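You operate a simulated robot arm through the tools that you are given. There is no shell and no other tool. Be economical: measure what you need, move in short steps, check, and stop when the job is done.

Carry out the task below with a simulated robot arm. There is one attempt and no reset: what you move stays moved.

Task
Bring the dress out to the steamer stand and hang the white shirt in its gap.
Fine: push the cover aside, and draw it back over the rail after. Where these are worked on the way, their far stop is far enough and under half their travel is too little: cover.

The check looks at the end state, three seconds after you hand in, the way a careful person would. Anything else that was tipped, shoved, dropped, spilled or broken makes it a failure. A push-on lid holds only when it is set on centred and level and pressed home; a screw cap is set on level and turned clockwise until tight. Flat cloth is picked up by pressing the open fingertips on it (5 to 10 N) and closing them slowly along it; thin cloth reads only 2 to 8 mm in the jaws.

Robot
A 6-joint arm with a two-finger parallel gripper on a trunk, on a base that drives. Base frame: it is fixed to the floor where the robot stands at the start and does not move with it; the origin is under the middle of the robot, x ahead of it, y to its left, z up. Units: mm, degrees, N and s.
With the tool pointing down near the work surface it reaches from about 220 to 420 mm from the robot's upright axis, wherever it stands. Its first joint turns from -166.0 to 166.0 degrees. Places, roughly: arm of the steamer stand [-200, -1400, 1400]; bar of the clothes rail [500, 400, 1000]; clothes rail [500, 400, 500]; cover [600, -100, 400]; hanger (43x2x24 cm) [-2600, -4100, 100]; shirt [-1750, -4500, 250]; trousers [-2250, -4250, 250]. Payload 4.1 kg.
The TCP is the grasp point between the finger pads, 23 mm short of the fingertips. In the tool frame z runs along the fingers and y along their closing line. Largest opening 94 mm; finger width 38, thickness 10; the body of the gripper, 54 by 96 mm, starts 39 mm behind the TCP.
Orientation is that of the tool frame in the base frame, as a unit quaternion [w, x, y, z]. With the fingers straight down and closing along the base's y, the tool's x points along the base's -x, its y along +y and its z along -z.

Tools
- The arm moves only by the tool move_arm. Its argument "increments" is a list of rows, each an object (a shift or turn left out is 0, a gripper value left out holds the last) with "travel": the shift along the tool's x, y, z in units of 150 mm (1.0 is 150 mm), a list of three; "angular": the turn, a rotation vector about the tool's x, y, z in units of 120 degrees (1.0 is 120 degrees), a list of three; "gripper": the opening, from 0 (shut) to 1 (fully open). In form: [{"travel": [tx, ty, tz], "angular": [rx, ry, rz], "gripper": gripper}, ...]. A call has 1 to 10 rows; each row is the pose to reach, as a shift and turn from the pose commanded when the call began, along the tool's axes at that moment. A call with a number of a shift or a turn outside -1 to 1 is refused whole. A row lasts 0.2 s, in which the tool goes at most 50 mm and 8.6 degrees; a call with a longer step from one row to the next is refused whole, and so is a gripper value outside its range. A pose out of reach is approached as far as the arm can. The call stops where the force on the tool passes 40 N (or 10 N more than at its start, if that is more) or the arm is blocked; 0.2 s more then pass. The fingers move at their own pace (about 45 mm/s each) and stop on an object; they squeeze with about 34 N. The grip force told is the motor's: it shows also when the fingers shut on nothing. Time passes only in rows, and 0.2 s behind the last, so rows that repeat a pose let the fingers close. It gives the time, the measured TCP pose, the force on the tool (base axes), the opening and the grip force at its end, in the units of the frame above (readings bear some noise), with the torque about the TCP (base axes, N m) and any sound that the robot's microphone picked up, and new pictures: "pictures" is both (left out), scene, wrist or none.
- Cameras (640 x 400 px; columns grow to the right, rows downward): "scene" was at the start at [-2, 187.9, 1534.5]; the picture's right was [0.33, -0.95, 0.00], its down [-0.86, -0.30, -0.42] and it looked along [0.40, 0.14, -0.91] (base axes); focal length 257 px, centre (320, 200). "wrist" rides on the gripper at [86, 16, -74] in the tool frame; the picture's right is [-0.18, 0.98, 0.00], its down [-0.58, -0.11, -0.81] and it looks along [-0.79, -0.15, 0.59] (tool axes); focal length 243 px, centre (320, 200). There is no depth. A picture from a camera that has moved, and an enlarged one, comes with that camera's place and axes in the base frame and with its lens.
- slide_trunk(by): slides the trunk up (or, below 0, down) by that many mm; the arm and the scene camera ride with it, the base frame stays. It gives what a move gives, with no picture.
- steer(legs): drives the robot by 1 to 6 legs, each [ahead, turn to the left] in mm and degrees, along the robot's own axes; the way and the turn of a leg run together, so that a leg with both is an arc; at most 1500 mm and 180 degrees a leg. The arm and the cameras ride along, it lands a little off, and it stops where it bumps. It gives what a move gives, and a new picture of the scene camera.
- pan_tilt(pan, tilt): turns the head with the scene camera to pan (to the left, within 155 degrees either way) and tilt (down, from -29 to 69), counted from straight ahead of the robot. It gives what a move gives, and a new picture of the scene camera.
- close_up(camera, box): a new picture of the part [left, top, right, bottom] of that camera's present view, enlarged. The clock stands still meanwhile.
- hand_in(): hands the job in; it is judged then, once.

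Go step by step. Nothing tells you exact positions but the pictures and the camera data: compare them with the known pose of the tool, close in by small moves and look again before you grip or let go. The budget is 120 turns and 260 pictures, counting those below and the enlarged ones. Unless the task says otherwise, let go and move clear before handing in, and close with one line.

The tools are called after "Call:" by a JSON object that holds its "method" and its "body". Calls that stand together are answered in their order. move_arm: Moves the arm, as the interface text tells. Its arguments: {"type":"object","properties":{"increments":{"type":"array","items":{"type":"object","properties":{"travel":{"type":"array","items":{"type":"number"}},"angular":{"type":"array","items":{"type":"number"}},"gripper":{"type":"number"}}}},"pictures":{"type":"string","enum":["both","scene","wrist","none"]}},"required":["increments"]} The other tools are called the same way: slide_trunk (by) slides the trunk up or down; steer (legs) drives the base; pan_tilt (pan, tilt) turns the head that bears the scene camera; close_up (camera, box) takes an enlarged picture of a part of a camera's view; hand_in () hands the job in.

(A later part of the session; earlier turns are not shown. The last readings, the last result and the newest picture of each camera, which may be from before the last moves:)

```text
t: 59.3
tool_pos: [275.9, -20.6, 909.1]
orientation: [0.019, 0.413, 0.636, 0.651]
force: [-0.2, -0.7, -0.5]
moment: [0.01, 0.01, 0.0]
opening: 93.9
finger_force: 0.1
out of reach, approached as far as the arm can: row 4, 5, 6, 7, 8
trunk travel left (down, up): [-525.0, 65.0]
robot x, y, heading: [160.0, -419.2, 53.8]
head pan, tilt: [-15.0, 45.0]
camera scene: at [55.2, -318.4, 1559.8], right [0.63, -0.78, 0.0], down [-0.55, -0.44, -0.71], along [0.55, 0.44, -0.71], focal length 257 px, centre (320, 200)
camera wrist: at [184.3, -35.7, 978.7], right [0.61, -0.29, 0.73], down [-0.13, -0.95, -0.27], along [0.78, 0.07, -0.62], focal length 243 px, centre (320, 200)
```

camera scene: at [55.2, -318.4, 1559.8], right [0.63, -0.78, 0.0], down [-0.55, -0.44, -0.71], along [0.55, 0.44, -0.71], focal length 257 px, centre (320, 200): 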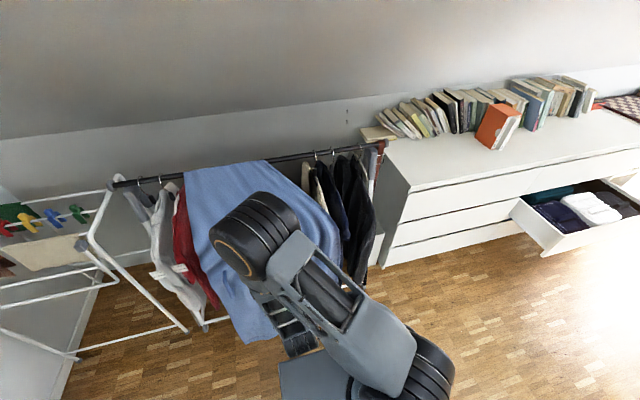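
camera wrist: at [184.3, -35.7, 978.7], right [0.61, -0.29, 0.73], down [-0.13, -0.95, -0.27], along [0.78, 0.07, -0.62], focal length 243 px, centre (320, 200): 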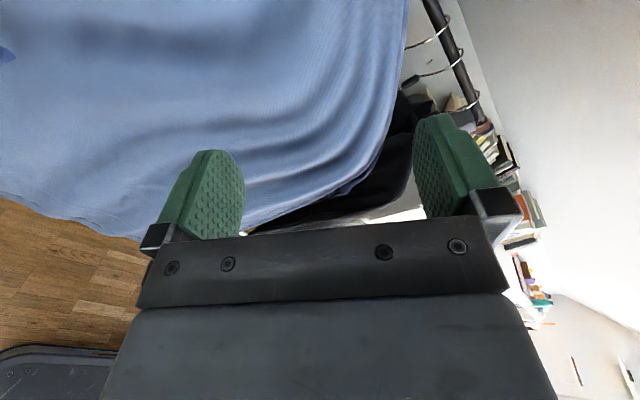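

Call:
{"method": "move_arm", "body": {"increments": [{"travel": [-0.087, 0.05, -0.0], "angular": [0, 0, 0.0625]}, {"travel": [-0.173, 0.1, -0.0], "angular": [0, 0, 0.125]}, {"travel": [-0.26, 0.15, -0.0], "angular": [0, 0, 0.1875]}, {"travel": [-0.346, 0.2, -0.0], "angular": [0, 0, 0.25]}, {"travel": [-0.433, 0.25, -0.0], "angular": [0, 0, 0.3125]}, {"travel": [-0.52, 0.3, -0.0], "angular": [0, 0, 0.375]}, {"travel": [-0.606, 0.35, -0.0], "angular": [0, 0, 0.4375]}, {"travel": [-0.693, 0.4, -0.0], "angular": [0, 0, 0.5]}], "pictures": "both"}}

```text
t: 61.1
tool_pos: [416.5, -118.5, 868.2]
orientation: [-0.301, 0.674, 0.362, 0.569]
force: [-0.4, 0.1, -0.2]
moment: [0.0, 0.0, 0.01]
opening: 94.2
finger_force: 0.0
out of reach, approached as far as the arm can: row 1, 2, 3, 4, 5, 6, 7, 8
trunk travel left (down, up): [-525.0, 65.0]
robot x, y, heading: [160.5, -418.5, 53.8]
head pan, tilt: [-15.0, 45.0]
camera scene: at [55.2, -318.6, 1559.8], right [0.63, -0.78, 0.0], down [-0.55, -0.44, -0.71], along [0.55, 0.44, -0.71], focal length 257 px, centre (320, 200)
camera wrist: at [396.9, -175.3, 966.4], right [0.8, -0.58, -0.17], down [-0.59, -0.68, -0.44], along [0.13, 0.45, -0.88], focal length 243 px, centre (320, 200)
```

scene: 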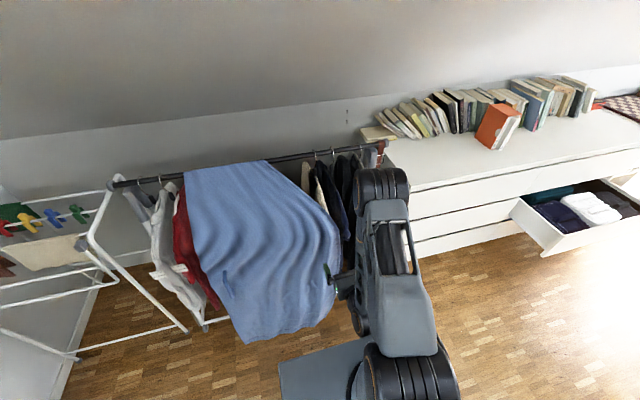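
wrist: 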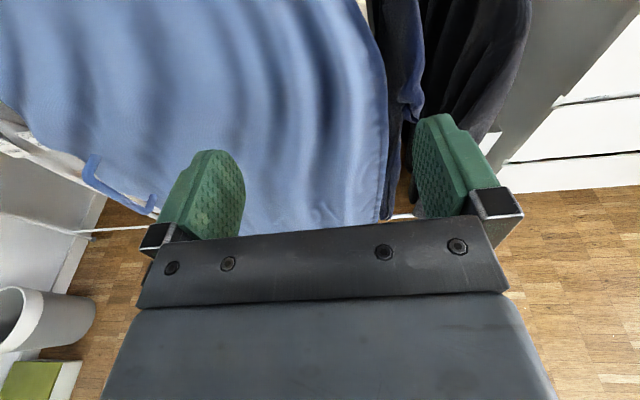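

The roll is flipped (camera on top). I shift the robot to the right so that the navy garment is straight ahead.

Call:
{"method": "steer", "body": {"legs": [[-150, 0], [0, -40], [176, 0], [0, 40]]}}

Call:
{"method": "move_arm", "body": {"increments": [{"travel": [0.1, 0, 0.05]}, {"travel": [0.2, 0, 0.1]}, {"travel": [0.3, 0, 0.15]}, {"travel": [0.4, 0, 0.2]}, {"travel": [0.5, 0, 0.25]}], "pictures": "both"}}

```text
t: 67.3
tool_pos: [502.5, -201.6, 868.0]
orientation: [-0.296, 0.676, 0.359, 0.572]
force: [1.0, -0.9, 0.1]
moment: [0.0, -0.02, 0.01]
opening: 94.1
finger_force: 0.1
trunk travel left (down, up): [-525.0, 65.0]
robot x, y, heading: [240.7, -503.0, 53.3]
head pan, tilt: [-15.0, 45.0]
camera scene: at [138.0, -397.5, 1559.8], right [0.62, -0.78, 0.0], down [-0.55, -0.44, -0.71], along [0.55, 0.44, -0.71], focal length 257 px, centre (320, 200)
```

scene: 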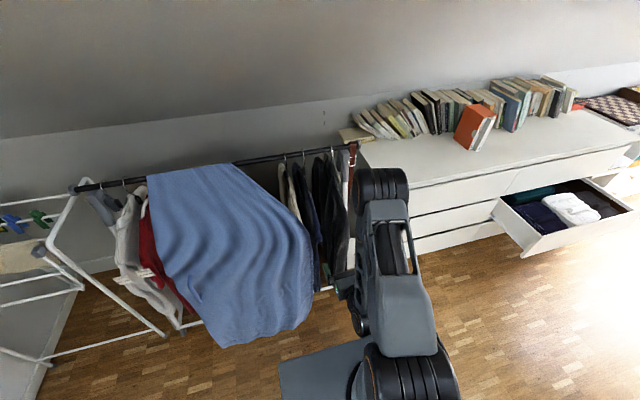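

```text
t: 68.5
tool_pos: [538.5, -185.7, 909.0]
orientation: [-0.291, 0.665, 0.372, 0.578]
force: [-0.5, 0.3, 0.0]
moment: [-0.01, 0.02, -0.04]
opening: 94.0
finger_force: 0.0
out of reach, approached as far as the arm can: row 1, 2, 3, 4, 5
trunk travel left (down, up): [-525.0, 65.0]
robot x, y, heading: [242.1, -499.7, 53.3]
head pan, tilt: [-15.0, 45.0]
camera scene: at [137.5, -397.2, 1559.7], right [0.62, -0.78, 0.0], down [-0.55, -0.44, -0.71], along [0.55, 0.44, -0.71], focal length 257 px, centre (320, 200)
camera wrist: at [515.5, -240.6, 1008.3], right [0.81, -0.57, -0.14], down [-0.57, -0.69, -0.45], along [0.16, 0.44, -0.88], focal length 243 px, centre (320, 200)
```

scene: 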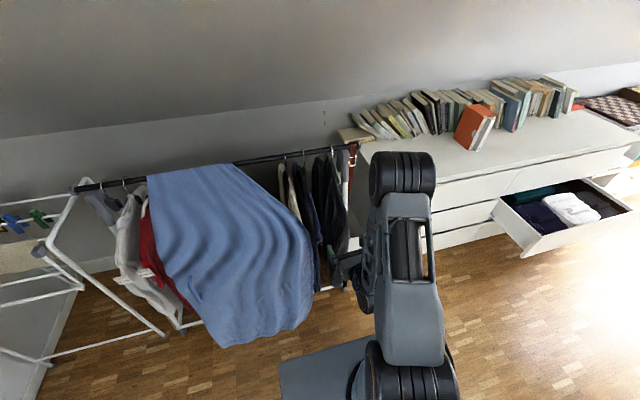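
wrist: 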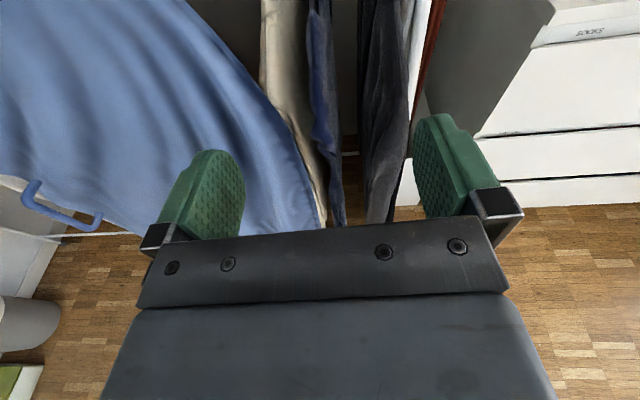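

Before committing to this wrist configuration I test how high it can reach, since the stand arm is at 1400.

Call:
{"method": "move_arm", "body": {"increments": [{"travel": [0.25, 0, -0.1]}, {"travel": [0.5, 0, -0.1]}, {"travel": [0.75, 0, -0.1]}, {"travel": [1, 0, -0.1]}], "pictures": "none"}}

Call:
{"method": "move_arm", "body": {"increments": [{"travel": [0.25, 0, 0]}, {"travel": [0.5, 0, 0]}, {"travel": [0.75, 0, 0]}, {"travel": [1, 0, 0]}], "pictures": "scene"}}

```text
t: 69.5
tool_pos: [555.3, -208.9, 910.2]
orientation: [-0.295, 0.673, 0.361, 0.574]
force: [-0.1, 0.3, 0.3]
moment: [0.0, 0.0, -0.05]
opening: 94.0
finger_force: 0.1
out of reach, approached as far as the arm can: row 1, 2, 3, 4
trunk travel left (down, up): [-525.0, 65.0]
robot x, y, heading: [243.1, -502.1, 53.5]
head pan, tilt: [-15.0, 45.0]
```

```text
t: 70.5
tool_pos: [565.5, -218.4, 916.8]
orientation: [-0.295, 0.674, 0.36, 0.574]
force: [-0.1, 0.6, -0.7]
moment: [-0.02, -0.02, 0.0]
opening: 94.0
finger_force: 0.1
out of reach, approached as far as the arm can: row 1, 2, 3, 4
trunk travel left (down, up): [-525.0, 65.0]
robot x, y, heading: [244.4, -498.5, 53.4]
head pan, tilt: [-15.0, 45.0]
camera scene: at [138.1, -397.5, 1559.8], right [0.62, -0.78, 0.0], down [-0.55, -0.44, -0.71], along [0.55, 0.44, -0.71], focal length 257 px, centre (320, 200)
```

scene: 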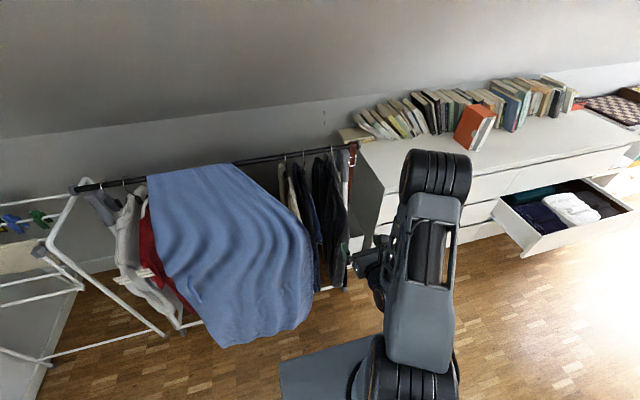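

The flipped wrist can't get higher. I roll back and test the unflipped configuration.

Call:
{"method": "move_arm", "body": {"increments": [{"angular": [0, 0, -0.07]}, {"angular": [0, 0, -0.14]}, {"angular": [0, 0, -0.21]}, {"angular": [0, 0, -0.28]}, {"angular": [0, 0, -0.35]}, {"angular": [0, 0, -0.42]}, {"angular": [0, 0, -0.49]}, {"angular": [0, 0, -0.56]}, {"angular": [0, 0, -0.63]}, {"angular": [0, 0, -0.7]}], "pictures": "none"}}

Call:
{"method": "move_arm", "body": {"increments": [{"angular": [0, 0, -0.07]}, {"angular": [0, 0, -0.14]}, {"angular": [0, 0, -0.21]}, {"angular": [0, 0, -0.28]}, {"angular": [0, 0, -0.35]}, {"angular": [0, 0, -0.42]}, {"angular": [0, 0, -0.49]}, {"angular": [0, 0, -0.56]}, {"angular": [0, 0, -0.63]}, {"angular": [0, 0, -0.7]}], "pictures": "none"}}

```text
t: 72.7
tool_pos: [565.0, -219.2, 914.4]
orientation: [0.163, 0.261, 0.719, 0.623]
force: [-0.2, 0.0, -0.6]
moment: [-0.01, 0.02, -0.02]
opening: 93.8
finger_force: 0.1
trunk travel left (down, up): [-525.0, 65.0]
robot x, y, heading: [239.2, -501.4, 53.3]
head pan, tilt: [-15.0, 45.0]
```

```text
t: 74.9
tool_pos: [565.9, -219.0, 914.7]
orientation: [0.539, -0.287, 0.709, 0.354]
force: [0.7, 0.1, 0.3]
moment: [0.02, -0.02, 0.01]
opening: 93.8
finger_force: 0.1
trunk travel left (down, up): [-525.0, 65.0]
robot x, y, heading: [238.8, -497.5, 53.6]
head pan, tilt: [-15.0, 45.0]
```

Call:
{"method": "move_arm", "body": {"increments": [{"angular": [0, 0, -0.045]}, {"angular": [0, 0, -0.091]}], "pictures": "none"}}

Call:
{"method": "move_arm", "body": {"increments": [{"travel": [-0.25, 0.0, -0.05]}, {"travel": [-0.5, 0.1, -0.1]}, {"travel": [-0.75, 0.2, -0.1]}, {"travel": [-1, 0.3, -0.1]}], "pictures": "none"}}

Call:
{"method": "move_arm", "body": {"increments": [{"travel": [-0.25, 0, -0.0]}, {"travel": [-0.5, 0, 0]}, {"travel": [-0.75, 0, 0]}, {"travel": [-1, 0, 0]}], "pictures": "none"}}

Call:
{"method": "move_arm", "body": {"increments": [{"travel": [-0.25, 0, -0.0]}, {"travel": [-0.5, 0, 0]}, {"travel": [-0.75, 0, 0]}, {"travel": [-1, 0, 0]}], "pictures": "both"}}

```text
t: 75.5
tool_pos: [565.1, -218.8, 914.6]
orientation: [0.569, -0.353, 0.678, 0.302]
force: [-0.2, 0.0, 0.0]
moment: [0.0, 0.0, 0.01]
opening: 93.9
finger_force: 0.0
trunk travel left (down, up): [-525.0, 65.0]
robot x, y, heading: [245.1, -499.3, 53.5]
head pan, tilt: [-15.0, 45.0]
```

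```text
t: 76.5
tool_pos: [579.2, -150.3, 1066.7]
orientation: [0.569, -0.352, 0.679, 0.302]
force: [-0.3, 0.0, -0.5]
moment: [-0.02, -0.02, -0.02]
opening: 94.0
finger_force: 0.0
out of reach, approached as far as the arm can: row 1, 2, 3, 4
trunk travel left (down, up): [-525.0, 65.0]
robot x, y, heading: [241.4, -499.1, 53.5]
head pan, tilt: [-15.0, 45.0]
```

```text
t: 77.5
tool_pos: [596.2, -130.2, 1213.6]
orientation: [0.569, -0.353, 0.679, 0.302]
force: [-0.1, 0.6, 0.8]
moment: [0.02, -0.03, -0.02]
opening: 93.8
finger_force: 0.1
trunk travel left (down, up): [-525.0, 65.0]
robot x, y, heading: [241.2, -503.6, 53.4]
head pan, tilt: [-15.0, 45.0]
```

```text
t: 78.5
tool_pos: [613.1, -110.6, 1363.8]
orientation: [0.57, -0.352, 0.678, 0.303]
force: [0.3, -0.7, 0.2]
moment: [-0.03, -0.03, 0.01]
opening: 94.5
finger_force: 0.0
trunk travel left (down, up): [-525.0, 65.0]
robot x, y, heading: [241.6, -498.6, 53.5]
head pan, tilt: [-15.0, 45.0]
camera scene: at [138.1, -397.6, 1559.7], right [0.62, -0.78, 0.0], down [-0.55, -0.44, -0.71], along [0.55, 0.44, -0.71], focal length 257 px, centre (320, 200)
camera wrist: at [548.6, -172.8, 1292.2], right [-0.79, 0.58, 0.19], down [-0.3, -0.64, 0.71], along [0.54, 0.5, 0.68], focal length 243 px, centre (320, 200)
```

scene: 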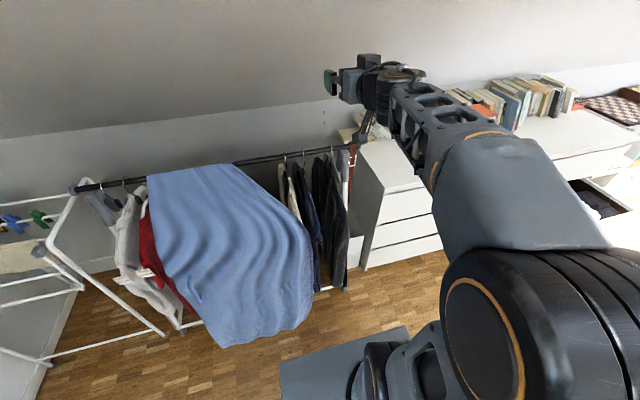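
wrist: 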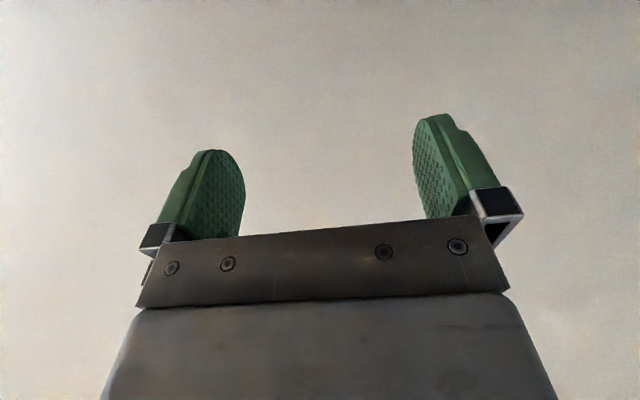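

Unflipped reaches 1364 (1429 with trunk up), enough. With the clear view I zoom in on the hangers.

Call:
{"method": "close_up", "body": {"camera": "scene", "box": [250, 130, 370, 205]}}

Call:
{"method": "close_up", "body": {"camera": "scene", "box": [260, 140, 380, 300]}}

```text
5.33 times, centred on (310, 168) of scene
camera zoom: at [138.1, -397.6, 1559.7], right [0.62, -0.78, 0.0], down [-0.55, -0.44, -0.71], along [0.55, 0.44, -0.71], focal length 1369 px, centre (373, 373)
```

zoom: 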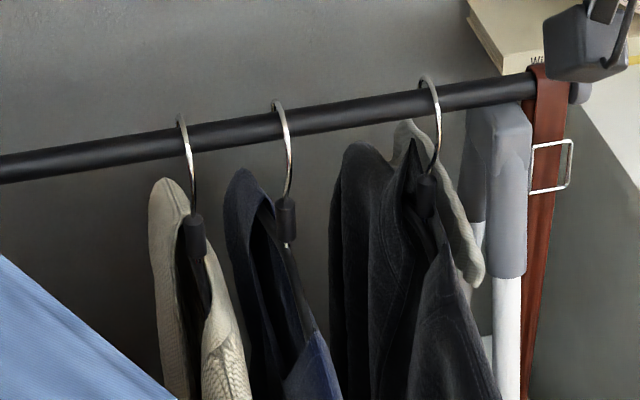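

```text
2.50 times, centred on (320, 220) of scene
camera zoom: at [138.1, -397.6, 1559.7], right [0.62, -0.78, 0.0], down [-0.55, -0.44, -0.71], along [0.55, 0.44, -0.71], focal length 642 px, centre (320, 150)
```

zoom: 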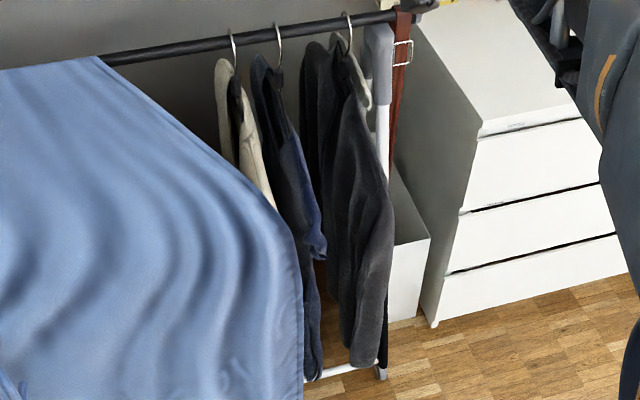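

The navy piece is short-sleeved and long: the dress, hook at about (763,190,975). I'll keep this arm pose, tilt the tool a bit down, shift left 50 mm, and lower with the trunk.

Call:
{"method": "move_arm", "body": {"increments": [{"travel": [0, 0.1, 0], "angular": [0, 0.04, 0]}, {"travel": [0, 0.2, 0], "angular": [0, 0.08, 0]}, {"travel": [0, 0.33, 0], "angular": [0, 0.125, 0]}], "pictures": "none"}}

Call:
{"method": "slide_trunk", "body": {"by": -440}}

Call:
{"method": "pan_tilt", "body": {"pan": -15, "tilt": 20}}

Call:
{"method": "close_up", "body": {"camera": "wrist", "box": [0, 0, 640, 400]}}

```text
t: 79.3
tool_pos: [574.1, -83.9, 1362.6]
orientation: [0.474, -0.391, 0.746, 0.257]
force: [0.5, -0.7, 0.5]
moment: [0.0, 0.01, -0.01]
opening: 94.1
finger_force: 0.1
trunk travel left (down, up): [-525.0, 65.0]
robot x, y, heading: [241.8, -500.0, 53.5]
head pan, tilt: [-15.0, 45.0]
```

```text
refused: -440 is not a number from -400 to 400
```

```text
t: 80.2
tool_pos: [575.9, -84.6, 1362.5]
orientation: [0.476, -0.39, 0.746, 0.257]
force: [0.8, 0.0, -0.2]
moment: [-0.01, -0.01, 0.02]
opening: 94.1
finger_force: 0.1
trunk travel left (down, up): [-525.0, 65.0]
robot x, y, heading: [243.7, -498.0, 53.4]
head pan, tilt: [-15.0, 20.0]
camera scene: at [147.3, -390.2, 1598.4], right [0.62, -0.78, 0.0], down [-0.27, -0.21, -0.94], along [0.74, 0.58, -0.34], focal length 257 px, centre (320, 200)
```

scene: 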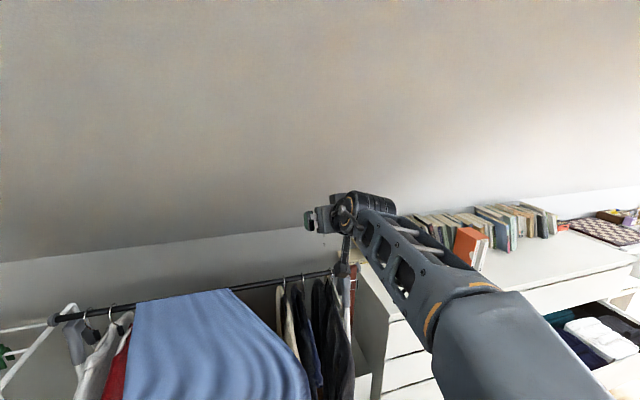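

```text
1.00 times, centred on (320, 200) of wrist (not enlarged: the box is as wide or as high as the picture)
camera zoom: at [501.8, -160.0, 1316.2], right [-0.77, 0.62, 0.18], down [-0.18, -0.47, 0.86], along [0.62, 0.63, 0.47], focal length 243 px, centre (320, 200)
```

zoom: 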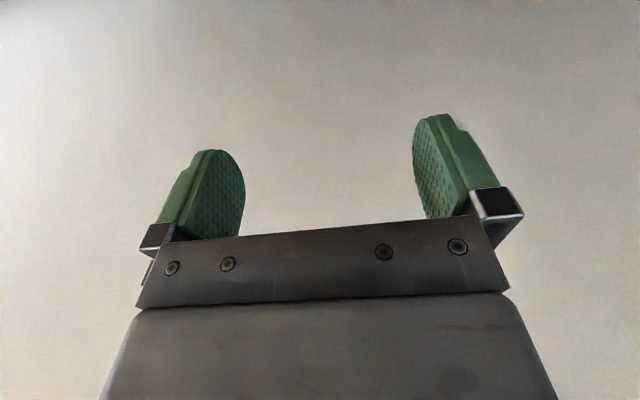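

Call:
{"method": "slide_trunk", "body": {"by": -400}}

Call:
{"method": "slide_trunk", "body": {"by": -85}}

Call:
{"method": "steer", "body": {"legs": [[140, 0]]}}

Call:
{"method": "close_up", "body": {"camera": "wrist", "box": [0, 0, 640, 400]}}

```text
t: 84.0
tool_pos: [573.6, -84.2, 963.5]
orientation: [0.475, -0.39, 0.745, 0.257]
force: [0.4, 0.2, 0.1]
moment: [0.02, 0.0, -0.02]
opening: 94.1
finger_force: 0.1
trunk travel left (down, up): [-125.0, 465.0]
robot x, y, heading: [242.7, -501.3, 53.3]
head pan, tilt: [-15.0, 20.0]
```

```text
t: 85.2
tool_pos: [574.5, -84.6, 877.6]
orientation: [0.475, -0.391, 0.745, 0.257]
force: [-0.5, 0.1, 0.5]
moment: [0.0, -0.04, 0.02]
opening: 93.9
finger_force: 0.1
trunk travel left (down, up): [-40.0, 550.0]
robot x, y, heading: [245.5, -500.1, 53.5]
head pan, tilt: [-15.0, 20.0]
```

```text
t: 86.5
tool_pos: [657.0, 27.2, 878.1]
orientation: [0.477, -0.388, 0.746, 0.256]
force: [-0.2, 0.8, -0.2]
moment: [0.01, 0.0, 0.0]
opening: 93.7
finger_force: 0.1
trunk travel left (down, up): [-40.0, 550.0]
robot x, y, heading: [327.3, -387.4, 53.3]
head pan, tilt: [-15.0, 20.0]
camera scene: at [230.9, -277.7, 1113.4], right [0.62, -0.78, 0.0], down [-0.27, -0.21, -0.94], along [0.74, 0.58, -0.34], focal length 257 px, centre (320, 200)
```

scene: 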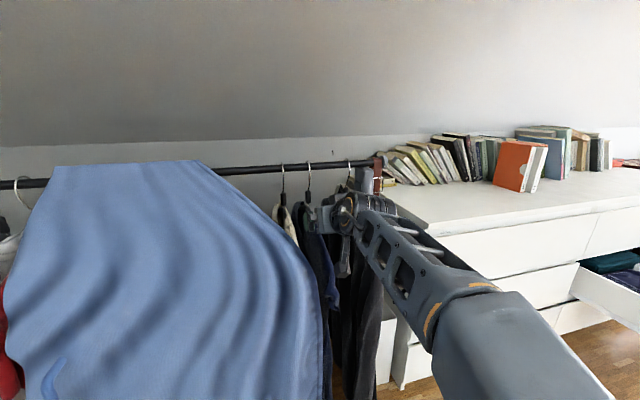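

```text
1.00 times, centred on (320, 200) of wrist (not enlarged: the box is as wide or as high as the picture)
camera zoom: at [585.4, -47.6, 831.3], right [-0.77, 0.62, 0.18], down [-0.18, -0.47, 0.86], along [0.62, 0.63, 0.47], focal length 243 px, centre (320, 200)
```

zoom: 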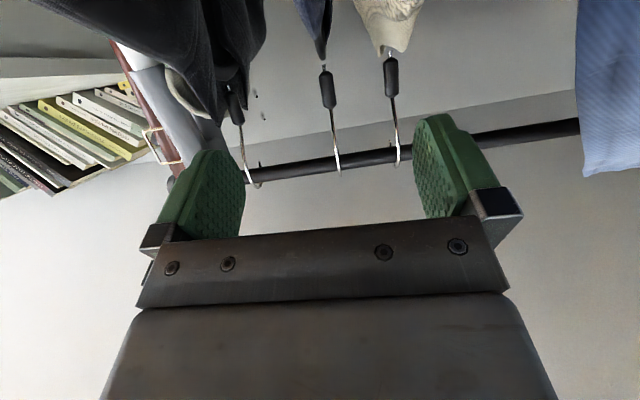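

The dress's neck is well centred laterally, roughly 210 mm ahead at z≈855. I narrow the fingers, lower slightly and approach by driving.

Call:
{"method": "move_arm", "body": {"increments": [{"gripper": 0.45}, {"gripper": 0.45}, {"gripper": 0.45}], "pictures": "none"}}

Call:
{"method": "slide_trunk", "body": {"by": -15}}

Call:
{"method": "steer", "body": {"legs": [[120, 0]]}}

Call:
{"method": "close_up", "body": {"camera": "wrist", "box": [0, 0, 640, 400]}}

Call:
{"method": "close_up", "body": {"camera": "scene", "box": [220, 120, 420, 245]}}

```text
t: 87.3
tool_pos: [657.8, 28.7, 878.3]
orientation: [0.475, -0.391, 0.745, 0.258]
force: [-0.1, -0.6, -1.3]
moment: [0.01, 0.02, -0.02]
opening: 42.4
finger_force: 0.1
trunk travel left (down, up): [-40.0, 550.0]
robot x, y, heading: [329.3, -392.4, 53.5]
head pan, tilt: [-15.0, 20.0]
```

```text
t: 88.0
tool_pos: [657.8, 27.2, 862.5]
orientation: [0.476, -0.39, 0.746, 0.257]
force: [-0.7, 0.4, 0.4]
moment: [-0.04, 0.0, 0.02]
opening: 42.2
finger_force: 0.1
trunk travel left (down, up): [-25.0, 565.0]
robot x, y, heading: [328.7, -385.3, 53.3]
head pan, tilt: [-15.0, 20.0]
```

```text
t: 89.2
tool_pos: [729.1, 124.9, 863.1]
orientation: [0.476, -0.39, 0.745, 0.257]
force: [-0.7, 0.8, -0.2]
moment: [0.01, 0.02, 0.0]
opening: 42.0
finger_force: 0.0
trunk travel left (down, up): [-25.0, 565.0]
robot x, y, heading: [396.8, -292.7, 53.5]
head pan, tilt: [-15.0, 20.0]
camera scene: at [302.6, -181.1, 1098.4], right [0.62, -0.78, 0.0], down [-0.27, -0.21, -0.94], along [0.74, 0.58, -0.34], focal length 257 px, centre (320, 200)
```

scene: 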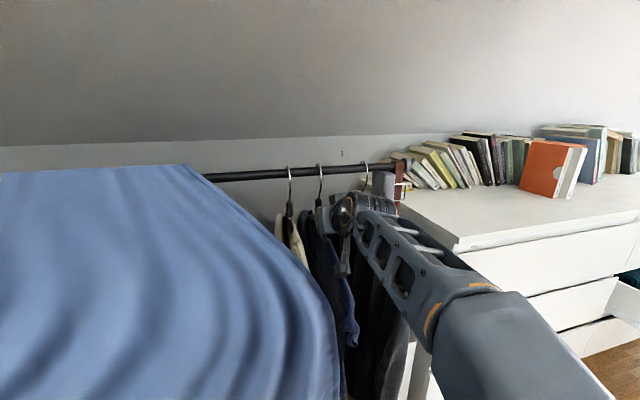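

```text
1.00 times, centred on (320, 200) of wrist (not enlarged: the box is as wide or as high as the picture)
camera zoom: at [657.0, 49.2, 816.3], right [-0.77, 0.62, 0.18], down [-0.18, -0.47, 0.86], along [0.62, 0.63, 0.47], focal length 243 px, centre (320, 200)
```

zoom: 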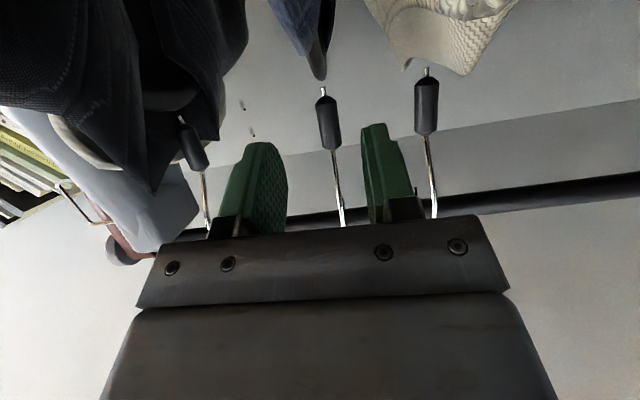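

```text
3.20 times, centred on (320, 182) of scene
camera zoom: at [302.6, -181.1, 1098.4], right [0.62, -0.78, 0.0], down [-0.27, -0.21, -0.94], along [0.74, 0.58, -0.34], focal length 822 px, centre (320, 256)
```

zoom: 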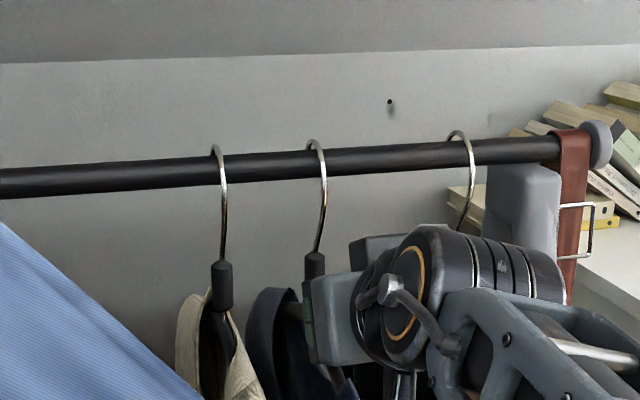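

The neck is about 89 mm ahead, well between the fingers. I drive 85 mm and check.

Call:
{"method": "steer", "body": {"legs": [[85, 0]]}}

Call:
{"method": "close_up", "body": {"camera": "wrist", "box": [0, 0, 640, 400]}}

Call:
{"method": "close_up", "body": {"camera": "scene", "box": [240, 140, 400, 240]}}

```text
t: 90.3
tool_pos: [726.1, 172.2, 864.4]
orientation: [0.468, -0.411, 0.733, 0.271]
force: [0.2, -0.1, -0.1]
moment: [-0.02, -0.01, 0.0]
opening: 42.7
finger_force: 0.0
trunk travel left (down, up): [-25.0, 565.0]
robot x, y, heading: [420.7, -263.6, 58.9]
head pan, tilt: [-15.0, 20.0]
stopped in leg 1: the robot was blocked; the commanded pose is now the measured one
camera scene: at [314.0, -161.3, 1098.4], right [0.7, -0.72, 0.0], down [-0.25, -0.24, -0.94], along [0.67, 0.65, -0.34], focal length 257 px, centre (320, 200)
```

scene: 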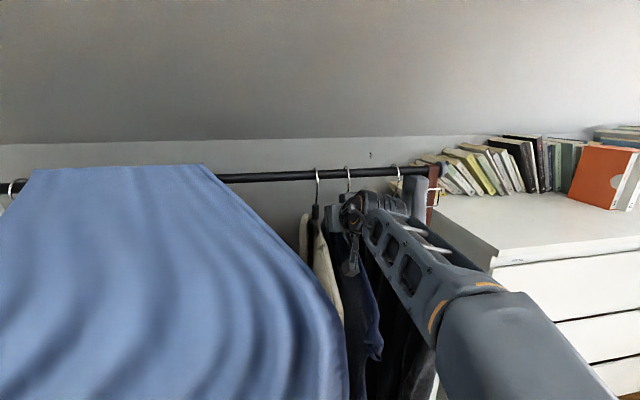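

```text
1.00 times, centred on (320, 200) of wrist (not enlarged: the box is as wide or as high as the picture)
camera zoom: at [658.4, 93.4, 817.3], right [-0.8, 0.57, 0.18], down [-0.15, -0.48, 0.86], along [0.58, 0.66, 0.47], focal length 243 px, centre (320, 200)
```

zoom: 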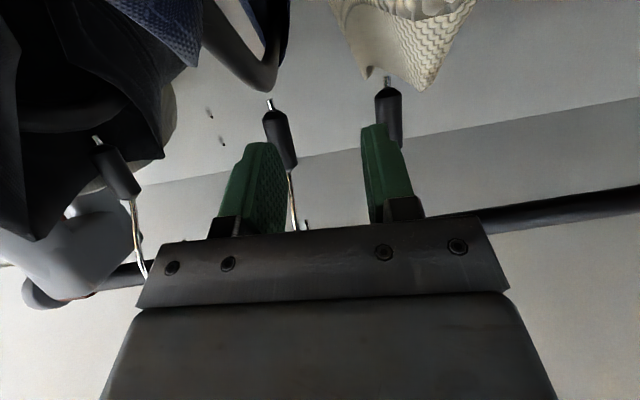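

```text
4.00 times, centred on (320, 190) of scene
camera zoom: at [314.0, -161.3, 1098.4], right [0.7, -0.72, 0.0], down [-0.25, -0.24, -0.94], along [0.67, 0.65, -0.34], focal length 1027 px, centre (320, 240)
```

zoom: 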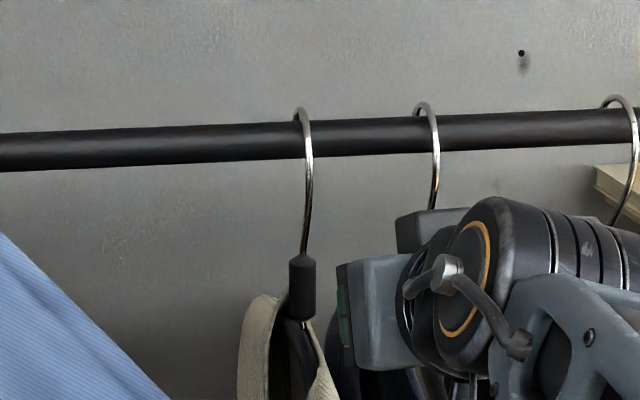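

The base bumped the rail's foot and turned 5°. I back off slightly, straighten, and finish the approach with the arm.

Call:
{"method": "steer", "body": {"legs": [[-30, 0], [0, -5.4]]}}

Call:
{"method": "move_arm", "body": {"increments": [{"travel": [0, 0, 0.0]}], "pictures": "both"}}

```text
t: 91.6
tool_pos: [749.2, 115.0, 864.4]
orientation: [0.48, -0.376, 0.752, 0.249]
force: [-0.7, 0.0, -0.5]
moment: [-0.03, -0.03, 0.0]
opening: 42.5
finger_force: 0.1
trunk travel left (down, up): [-25.0, 565.0]
robot x, y, heading: [405.4, -287.5, 53.4]
head pan, tilt: [-15.0, 20.0]
camera scene: at [308.7, -177.1, 1098.4], right [0.62, -0.78, 0.0], down [-0.27, -0.21, -0.94], along [0.73, 0.59, -0.34], focal length 257 px, centre (320, 200)
```

scene: 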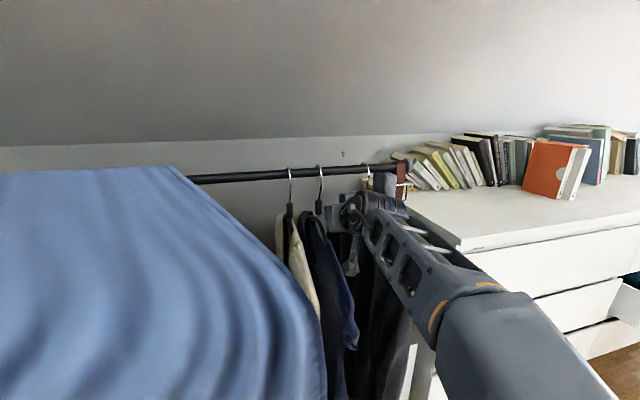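

```text
t: 92.0
tool_pos: [750.6, 115.6, 864.8]
orientation: [0.48, -0.376, 0.753, 0.248]
force: [-0.7, -0.5, -0.1]
moment: [-0.01, -0.02, -0.01]
opening: 42.4
finger_force: 0.0
trunk travel left (down, up): [-25.0, 565.0]
robot x, y, heading: [403.5, -287.5, 53.4]
head pan, tilt: [-15.0, 20.0]
camera scene: at [308.7, -177.1, 1098.4], right [0.62, -0.78, 0.0], down [-0.27, -0.21, -0.94], along [0.73, 0.59, -0.34], focal length 257 px, centre (320, 200)
camera wrist: at [675.7, 43.6, 817.3], right [-0.74, 0.64, 0.18], down [-0.2, -0.47, 0.86], along [0.64, 0.61, 0.47], focal length 243 px, centre (320, 200)
```

scene: 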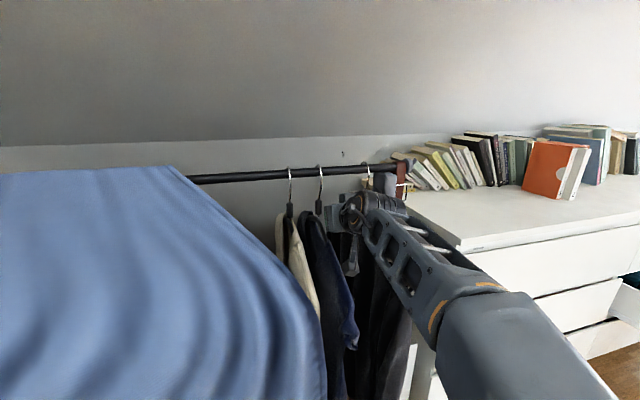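
wrist: 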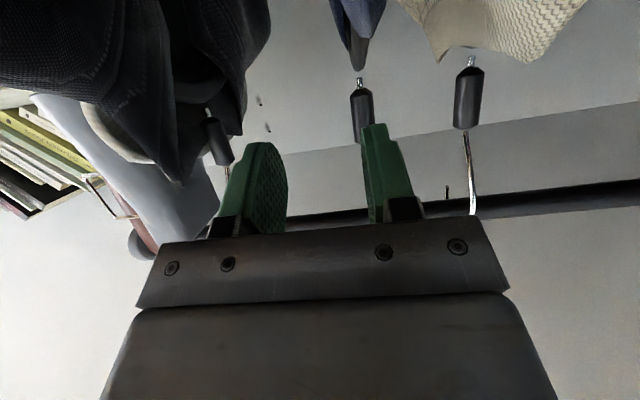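

Neck is now 27 mm left and ~84 mm ahead. I shift left and advance with the arm, straight along the horizontal.

Call:
{"method": "move_arm", "body": {"increments": [{"travel": [0, 0.18, 0], "gripper": 0.45}, {"travel": [-0.05, 0.18, 0.15]}, {"travel": [-0.1, 0.18, 0.29]}, {"travel": [-0.145, 0.18, 0.44]}], "pictures": "both"}}

```text
t: 93.0
tool_pos: [775.2, 160.7, 852.9]
orientation: [0.48, -0.377, 0.751, 0.252]
force: [-3.3, -6.3, 2.9]
moment: [-0.08, 0.12, 0.08]
opening: 42.2
finger_force: 0.0
out of reach, approached as far as the arm can: row 1, 2, 3, 4
trunk travel left (down, up): [-25.0, 565.0]
robot x, y, heading: [407.2, -287.7, 53.6]
head pan, tilt: [-15.0, 20.0]
camera scene: at [308.2, -177.7, 1098.5], right [0.62, -0.78, 0.0], down [-0.27, -0.21, -0.94], along [0.73, 0.59, -0.34], focal length 257 px, centre (320, 200)
camera wrist: at [700.9, 86.9, 805.7], right [-0.75, 0.64, 0.18], down [-0.19, -0.47, 0.86], along [0.63, 0.61, 0.48], focal length 243 px, centre (320, 200)
```

scene: 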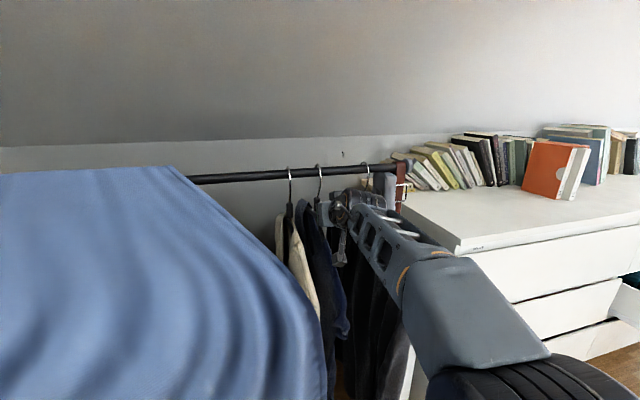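
wrist: 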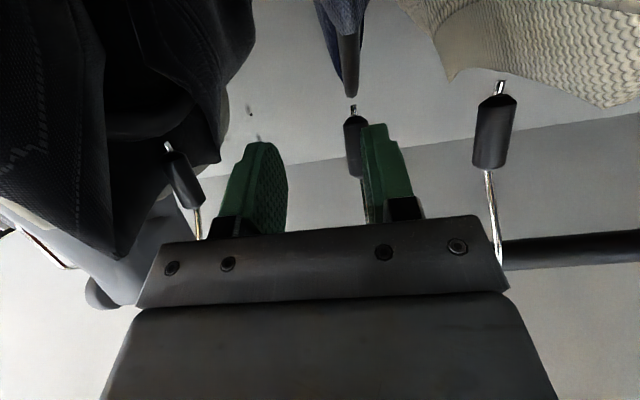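

The arm is at full stretch at this height. I retreat, raise the trunk 250 mm and lower the arm equally to gain reach.

Call:
{"method": "move_arm", "body": {"increments": [{"travel": [0, 0, -0.25]}, {"travel": [0, 0, -0.5]}, {"travel": [0, 0, -0.75]}], "pictures": "none"}}

Call:
{"method": "slide_trunk", "body": {"by": 150}}

Call:
{"method": "move_arm", "body": {"increments": [{"travel": [0.22, 0, 0.1]}, {"travel": [0.44, 0, 0.2]}, {"travel": [0.66, 0, 0.3]}, {"travel": [0.9, 0, 0.41]}], "pictures": "none"}}

Call:
{"method": "slide_trunk", "body": {"by": 100}}

Call:
{"method": "move_arm", "body": {"increments": [{"travel": [0.2, 0, 0.1]}, {"travel": [0.4, 0, 0.2]}, {"travel": [0.6, 0, 0.29]}], "pictures": "wrist"}}

```text
t: 93.8
tool_pos: [716.7, 77.0, 899.5]
orientation: [0.48, -0.377, 0.751, 0.251]
force: [0.1, -0.7, -0.3]
moment: [-0.02, 0.0, 0.02]
opening: 42.2
finger_force: 0.1
trunk travel left (down, up): [-25.0, 565.0]
robot x, y, heading: [405.2, -287.7, 53.6]
head pan, tilt: [-15.0, 20.0]
```

```text
t: 95.6
tool_pos: [716.9, 75.7, 1047.6]
orientation: [0.479, -0.378, 0.751, 0.253]
force: [-0.1, -1.0, 0.1]
moment: [-0.02, 0.03, 0.02]
opening: 42.4
finger_force: 0.1
trunk travel left (down, up): [-175.0, 415.0]
robot x, y, heading: [403.8, -286.0, 53.7]
head pan, tilt: [-15.0, 20.0]
```

```text
t: 96.6
tool_pos: [715.0, 77.2, 901.9]
orientation: [0.48, -0.377, 0.751, 0.251]
force: [-0.6, 0.7, 0.3]
moment: [0.01, 0.03, 0.0]
opening: 42.2
finger_force: 0.0
trunk travel left (down, up): [-175.0, 415.0]
robot x, y, heading: [401.3, -286.3, 53.6]
head pan, tilt: [-15.0, 20.0]
```

```text
t: 97.9
tool_pos: [715.5, 77.7, 1001.0]
orientation: [0.48, -0.377, 0.751, 0.251]
force: [-0.1, -0.1, -0.3]
moment: [0.01, -0.02, 0.02]
opening: 42.3
finger_force: 0.0
trunk travel left (down, up): [-275.0, 315.0]
robot x, y, heading: [405.0, -289.9, 53.7]
head pan, tilt: [-15.0, 20.0]
```

```text
t: 98.7
tool_pos: [716.1, 79.7, 901.1]
orientation: [0.48, -0.377, 0.751, 0.252]
force: [0.1, -1.0, -1.0]
moment: [0.01, 0.0, -0.02]
opening: 42.4
finger_force: 0.0
trunk travel left (down, up): [-275.0, 315.0]
robot x, y, heading: [403.7, -288.7, 53.5]
head pan, tilt: [-15.0, 20.0]
camera wrist: at [640.3, 7.3, 853.0], right [-0.75, 0.64, 0.18], down [-0.19, -0.47, 0.86], along [0.64, 0.61, 0.48], focal length 243 px, centre (320, 200)
```

wrist: 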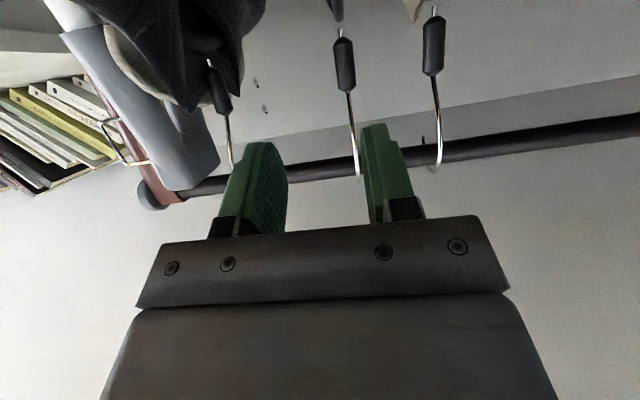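

Re-triangulated: neck at about (794,219,855). I drive 20 mm, then advance the arm.

Call:
{"method": "steer", "body": {"legs": [[20, 0]]}}

Call:
{"method": "move_arm", "body": {"increments": [{"travel": [0, 0.13, 0], "gripper": 0.45}, {"travel": [-0.03, 0.13, 0.2]}, {"travel": [-0.06, 0.13, 0.4]}, {"travel": [-0.09, 0.13, 0.6]}], "pictures": "wrist"}}

```text
t: 99.7
tool_pos: [724.6, 98.3, 899.6]
orientation: [0.479, -0.378, 0.751, 0.253]
force: [0.8, 0.4, 0.1]
moment: [0.01, -0.03, -0.01]
opening: 42.4
finger_force: 0.0
trunk travel left (down, up): [-275.0, 315.0]
robot x, y, heading: [414.7, -268.9, 53.9]
head pan, tilt: [-15.0, 20.0]
stopped in leg 1: the robot was blocked; the commanded pose is now the measured one
camera scene: at [319.9, -161.5, 1348.4], right [0.63, -0.78, 0.0], down [-0.27, -0.21, -0.94], along [0.73, 0.59, -0.34], focal length 257 px, centre (320, 200)
```

scene: 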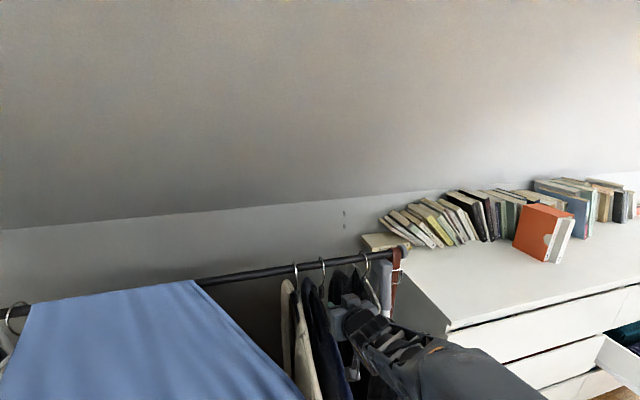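

```text
t: 100.7
tool_pos: [759.7, 178.7, 873.2]
orientation: [0.48, -0.38, 0.75, 0.253]
force: [-0.3, 0.2, -0.2]
moment: [-0.03, -0.01, -0.02]
opening: 42.4
finger_force: 0.1
trunk travel left (down, up): [-275.0, 315.0]
robot x, y, heading: [415.3, -270.2, 54.0]
head pan, tilt: [-15.0, 20.0]
camera wrist: at [685.6, 107.0, 827.3], right [-0.75, 0.63, 0.18], down [-0.19, -0.47, 0.86], along [0.63, 0.61, 0.48], focal length 243 px, centre (320, 200)
```

wrist: 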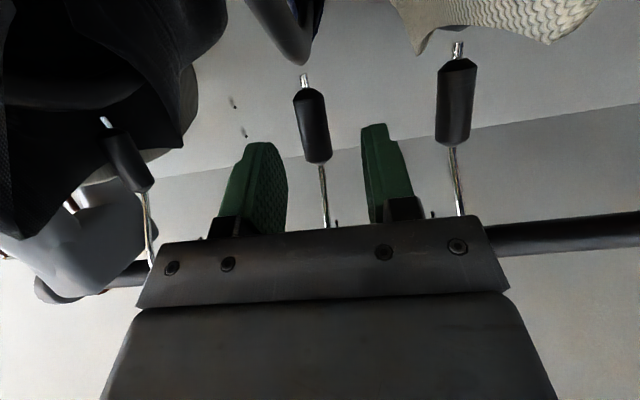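

The neck is centred, about 51 mm ahead and 16 mm lower. I advance and then close.

Call:
{"method": "move_arm", "body": {"increments": [{"travel": [-0.02, -0.02, 0.12]}, {"travel": [-0.03, -0.02, 0.24]}, {"travel": [-0.05, -0.02, 0.35]}], "pictures": "wrist"}}

```text
t: 101.4
tool_pos: [784.5, 208.1, 859.6]
orientation: [0.475, -0.381, 0.753, 0.25]
force: [-5.1, -7.6, -4.6]
moment: [0.56, -0.4, 0.03]
opening: 42.2
finger_force: 0.1
trunk travel left (down, up): [-275.0, 315.0]
robot x, y, heading: [414.6, -269.8, 54.0]
head pan, tilt: [-15.0, 20.0]
stopped in row 3: the force on the tool passed its limit at 49 N (the readings are from after the stop); the commanded pose is now the measured one
camera wrist: at [709.7, 135.0, 812.8], right [-0.75, 0.64, 0.18], down [-0.19, -0.47, 0.87], along [0.64, 0.62, 0.47], focal length 243 px, centre (320, 200)
```

wrist: 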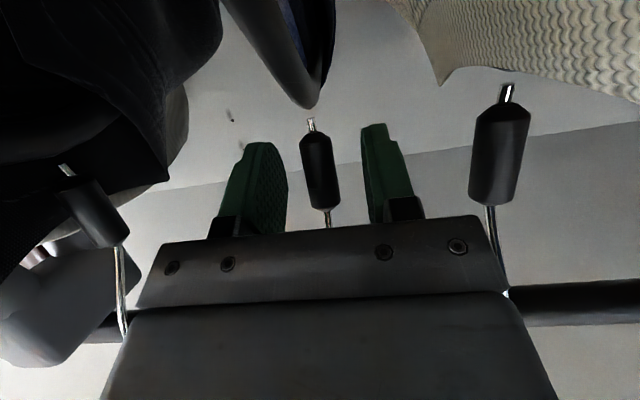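

The neck lies between the fingers within the pads' reach. I close here.

Call:
{"method": "move_arm", "body": {"increments": [{"gripper": 0.3}, {"gripper": 0.15}, {"gripper": 0.0}, {"gripper": 0.0}, {"gripper": 0.0}], "pictures": "both"}}

Call:
{"method": "close_up", "body": {"camera": "scene", "box": [250, 230, 410, 330]}}

```text
t: 102.6
tool_pos: [785.1, 208.3, 860.9]
orientation: [0.478, -0.38, 0.751, 0.251]
force: [-7.1, -9.0, -2.1]
moment: [0.66, -0.56, 0.01]
opening: 29.0
finger_force: 34.1
trunk travel left (down, up): [-275.0, 315.0]
robot x, y, heading: [414.0, -272.7, 53.9]
head pan, tilt: [-15.0, 20.0]
camera scene: at [319.2, -162.4, 1348.5], right [0.63, -0.78, 0.0], down [-0.27, -0.21, -0.94], along [0.73, 0.59, -0.34], focal length 257 px, centre (320, 200)
camera wrist: at [710.1, 135.8, 814.1], right [-0.75, 0.64, 0.18], down [-0.19, -0.47, 0.86], along [0.63, 0.61, 0.47], focal length 243 px, centre (320, 200)
```

scene: 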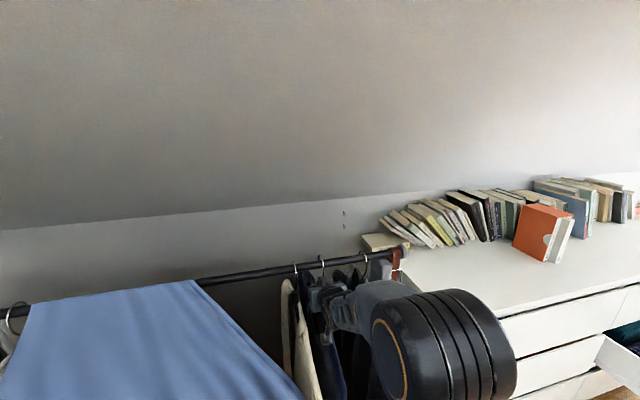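
wrist: 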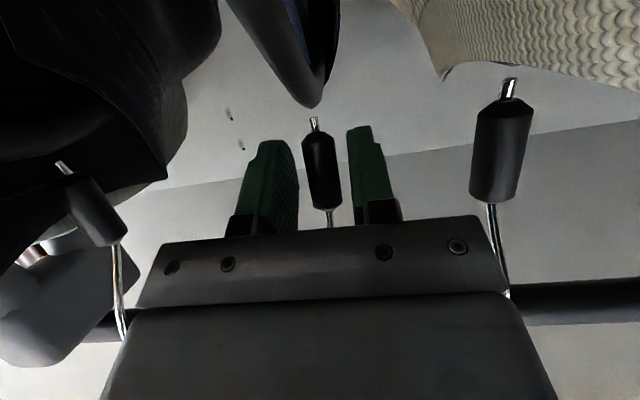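

```text
4.00 times, centred on (330, 280) of scene
camera zoom: at [319.2, -162.4, 1348.5], right [0.63, -0.78, 0.0], down [-0.27, -0.21, -0.94], along [0.73, 0.59, -0.34], focal length 1027 px, centre (280, -120)
```

zoom: 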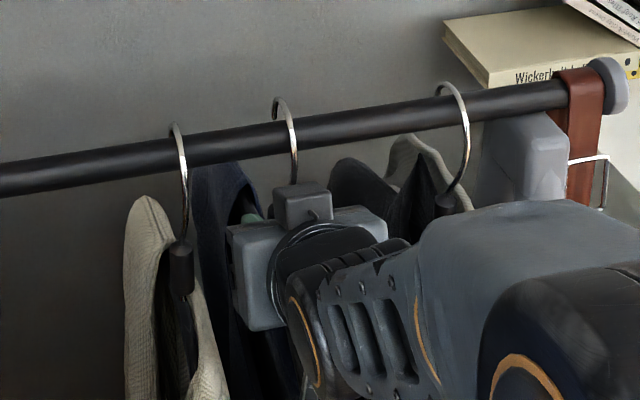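

It holds at 29 mm. I lift 20 mm with the trunk and check that the hanger rises.

Call:
{"method": "slide_trunk", "body": {"by": 20}}

Call:
{"method": "close_up", "body": {"camera": "scene", "box": [250, 230, 410, 330]}}

Call:
{"method": "close_up", "body": {"camera": "wrist", "box": [0, 0, 640, 400]}}

```text
t: 103.2
tool_pos: [785.7, 210.5, 879.3]
orientation: [0.476, -0.38, 0.752, 0.252]
force: [1.1, 0.0, -3.8]
moment: [-0.24, 0.16, 0.02]
opening: 29.3
finger_force: 34.0
trunk travel left (down, up): [-295.0, 295.0]
robot x, y, heading: [416.5, -271.3, 53.9]
head pan, tilt: [-15.0, 20.0]
```

```text
4.00 times, centred on (330, 280) of scene
camera zoom: at [320.1, -161.2, 1368.5], right [0.63, -0.78, 0.0], down [-0.27, -0.22, -0.94], along [0.73, 0.59, -0.34], focal length 1027 px, centre (280, -120)
```

zoom: 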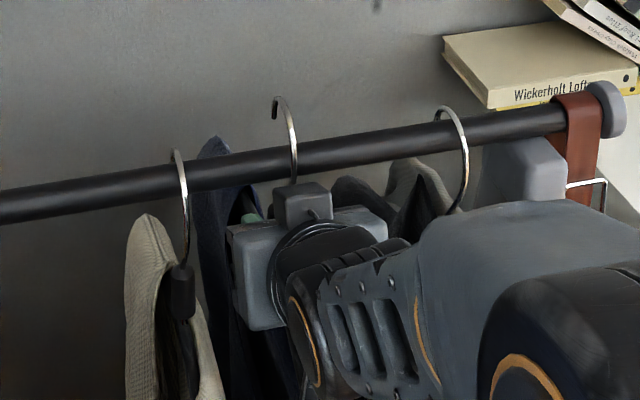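

```text
1.00 times, centred on (320, 200) of wrist (not enlarged: the box is as wide or as high as the picture)
camera zoom: at [710.7, 136.6, 833.7], right [-0.75, 0.64, 0.18], down [-0.19, -0.47, 0.86], along [0.63, 0.61, 0.47], focal length 243 px, centre (320, 200)
```

zoom: 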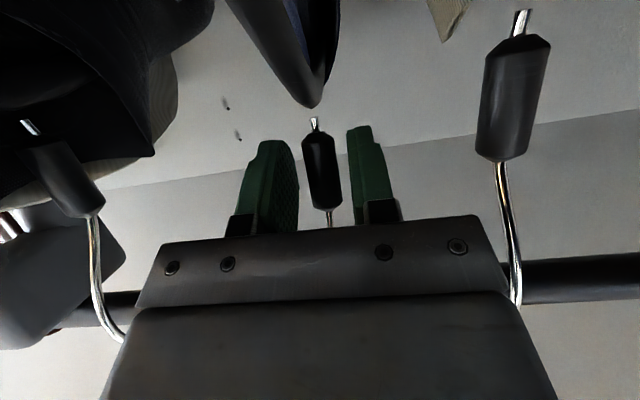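

The hanger is lifting. I raise another 50 mm and check that the hook tip clears the bar.

Call:
{"method": "slide_trunk", "body": {"by": 50}}

Call:
{"method": "close_up", "body": {"camera": "scene", "box": [250, 230, 410, 330]}}

```text
t: 103.7
tool_pos: [783.7, 207.1, 887.6]
orientation: [0.467, -0.383, 0.758, 0.245]
force: [0.5, -2.1, -4.6]
moment: [-0.23, 0.17, 0.02]
opening: 28.8
finger_force: 34.3
trunk travel left (down, up): [-311.0, 279.0]
robot x, y, heading: [417.3, -269.0, 54.1]
head pan, tilt: [-15.0, 20.0]
stopped: the force on the tool passed its limit at 50 N (the readings are from after the stop); the commanded pose is now the measured one
```

```text
4.00 times, centred on (330, 280) of scene
camera zoom: at [319.7, -161.7, 1384.8], right [0.63, -0.78, 0.0], down [-0.27, -0.21, -0.94], along [0.73, 0.59, -0.34], focal length 1027 px, centre (280, -120)
```

zoom: 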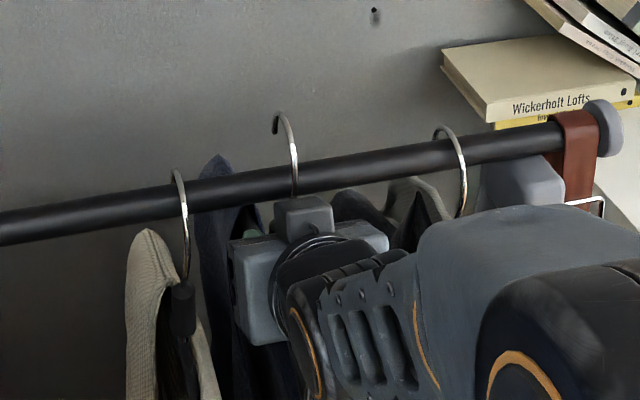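

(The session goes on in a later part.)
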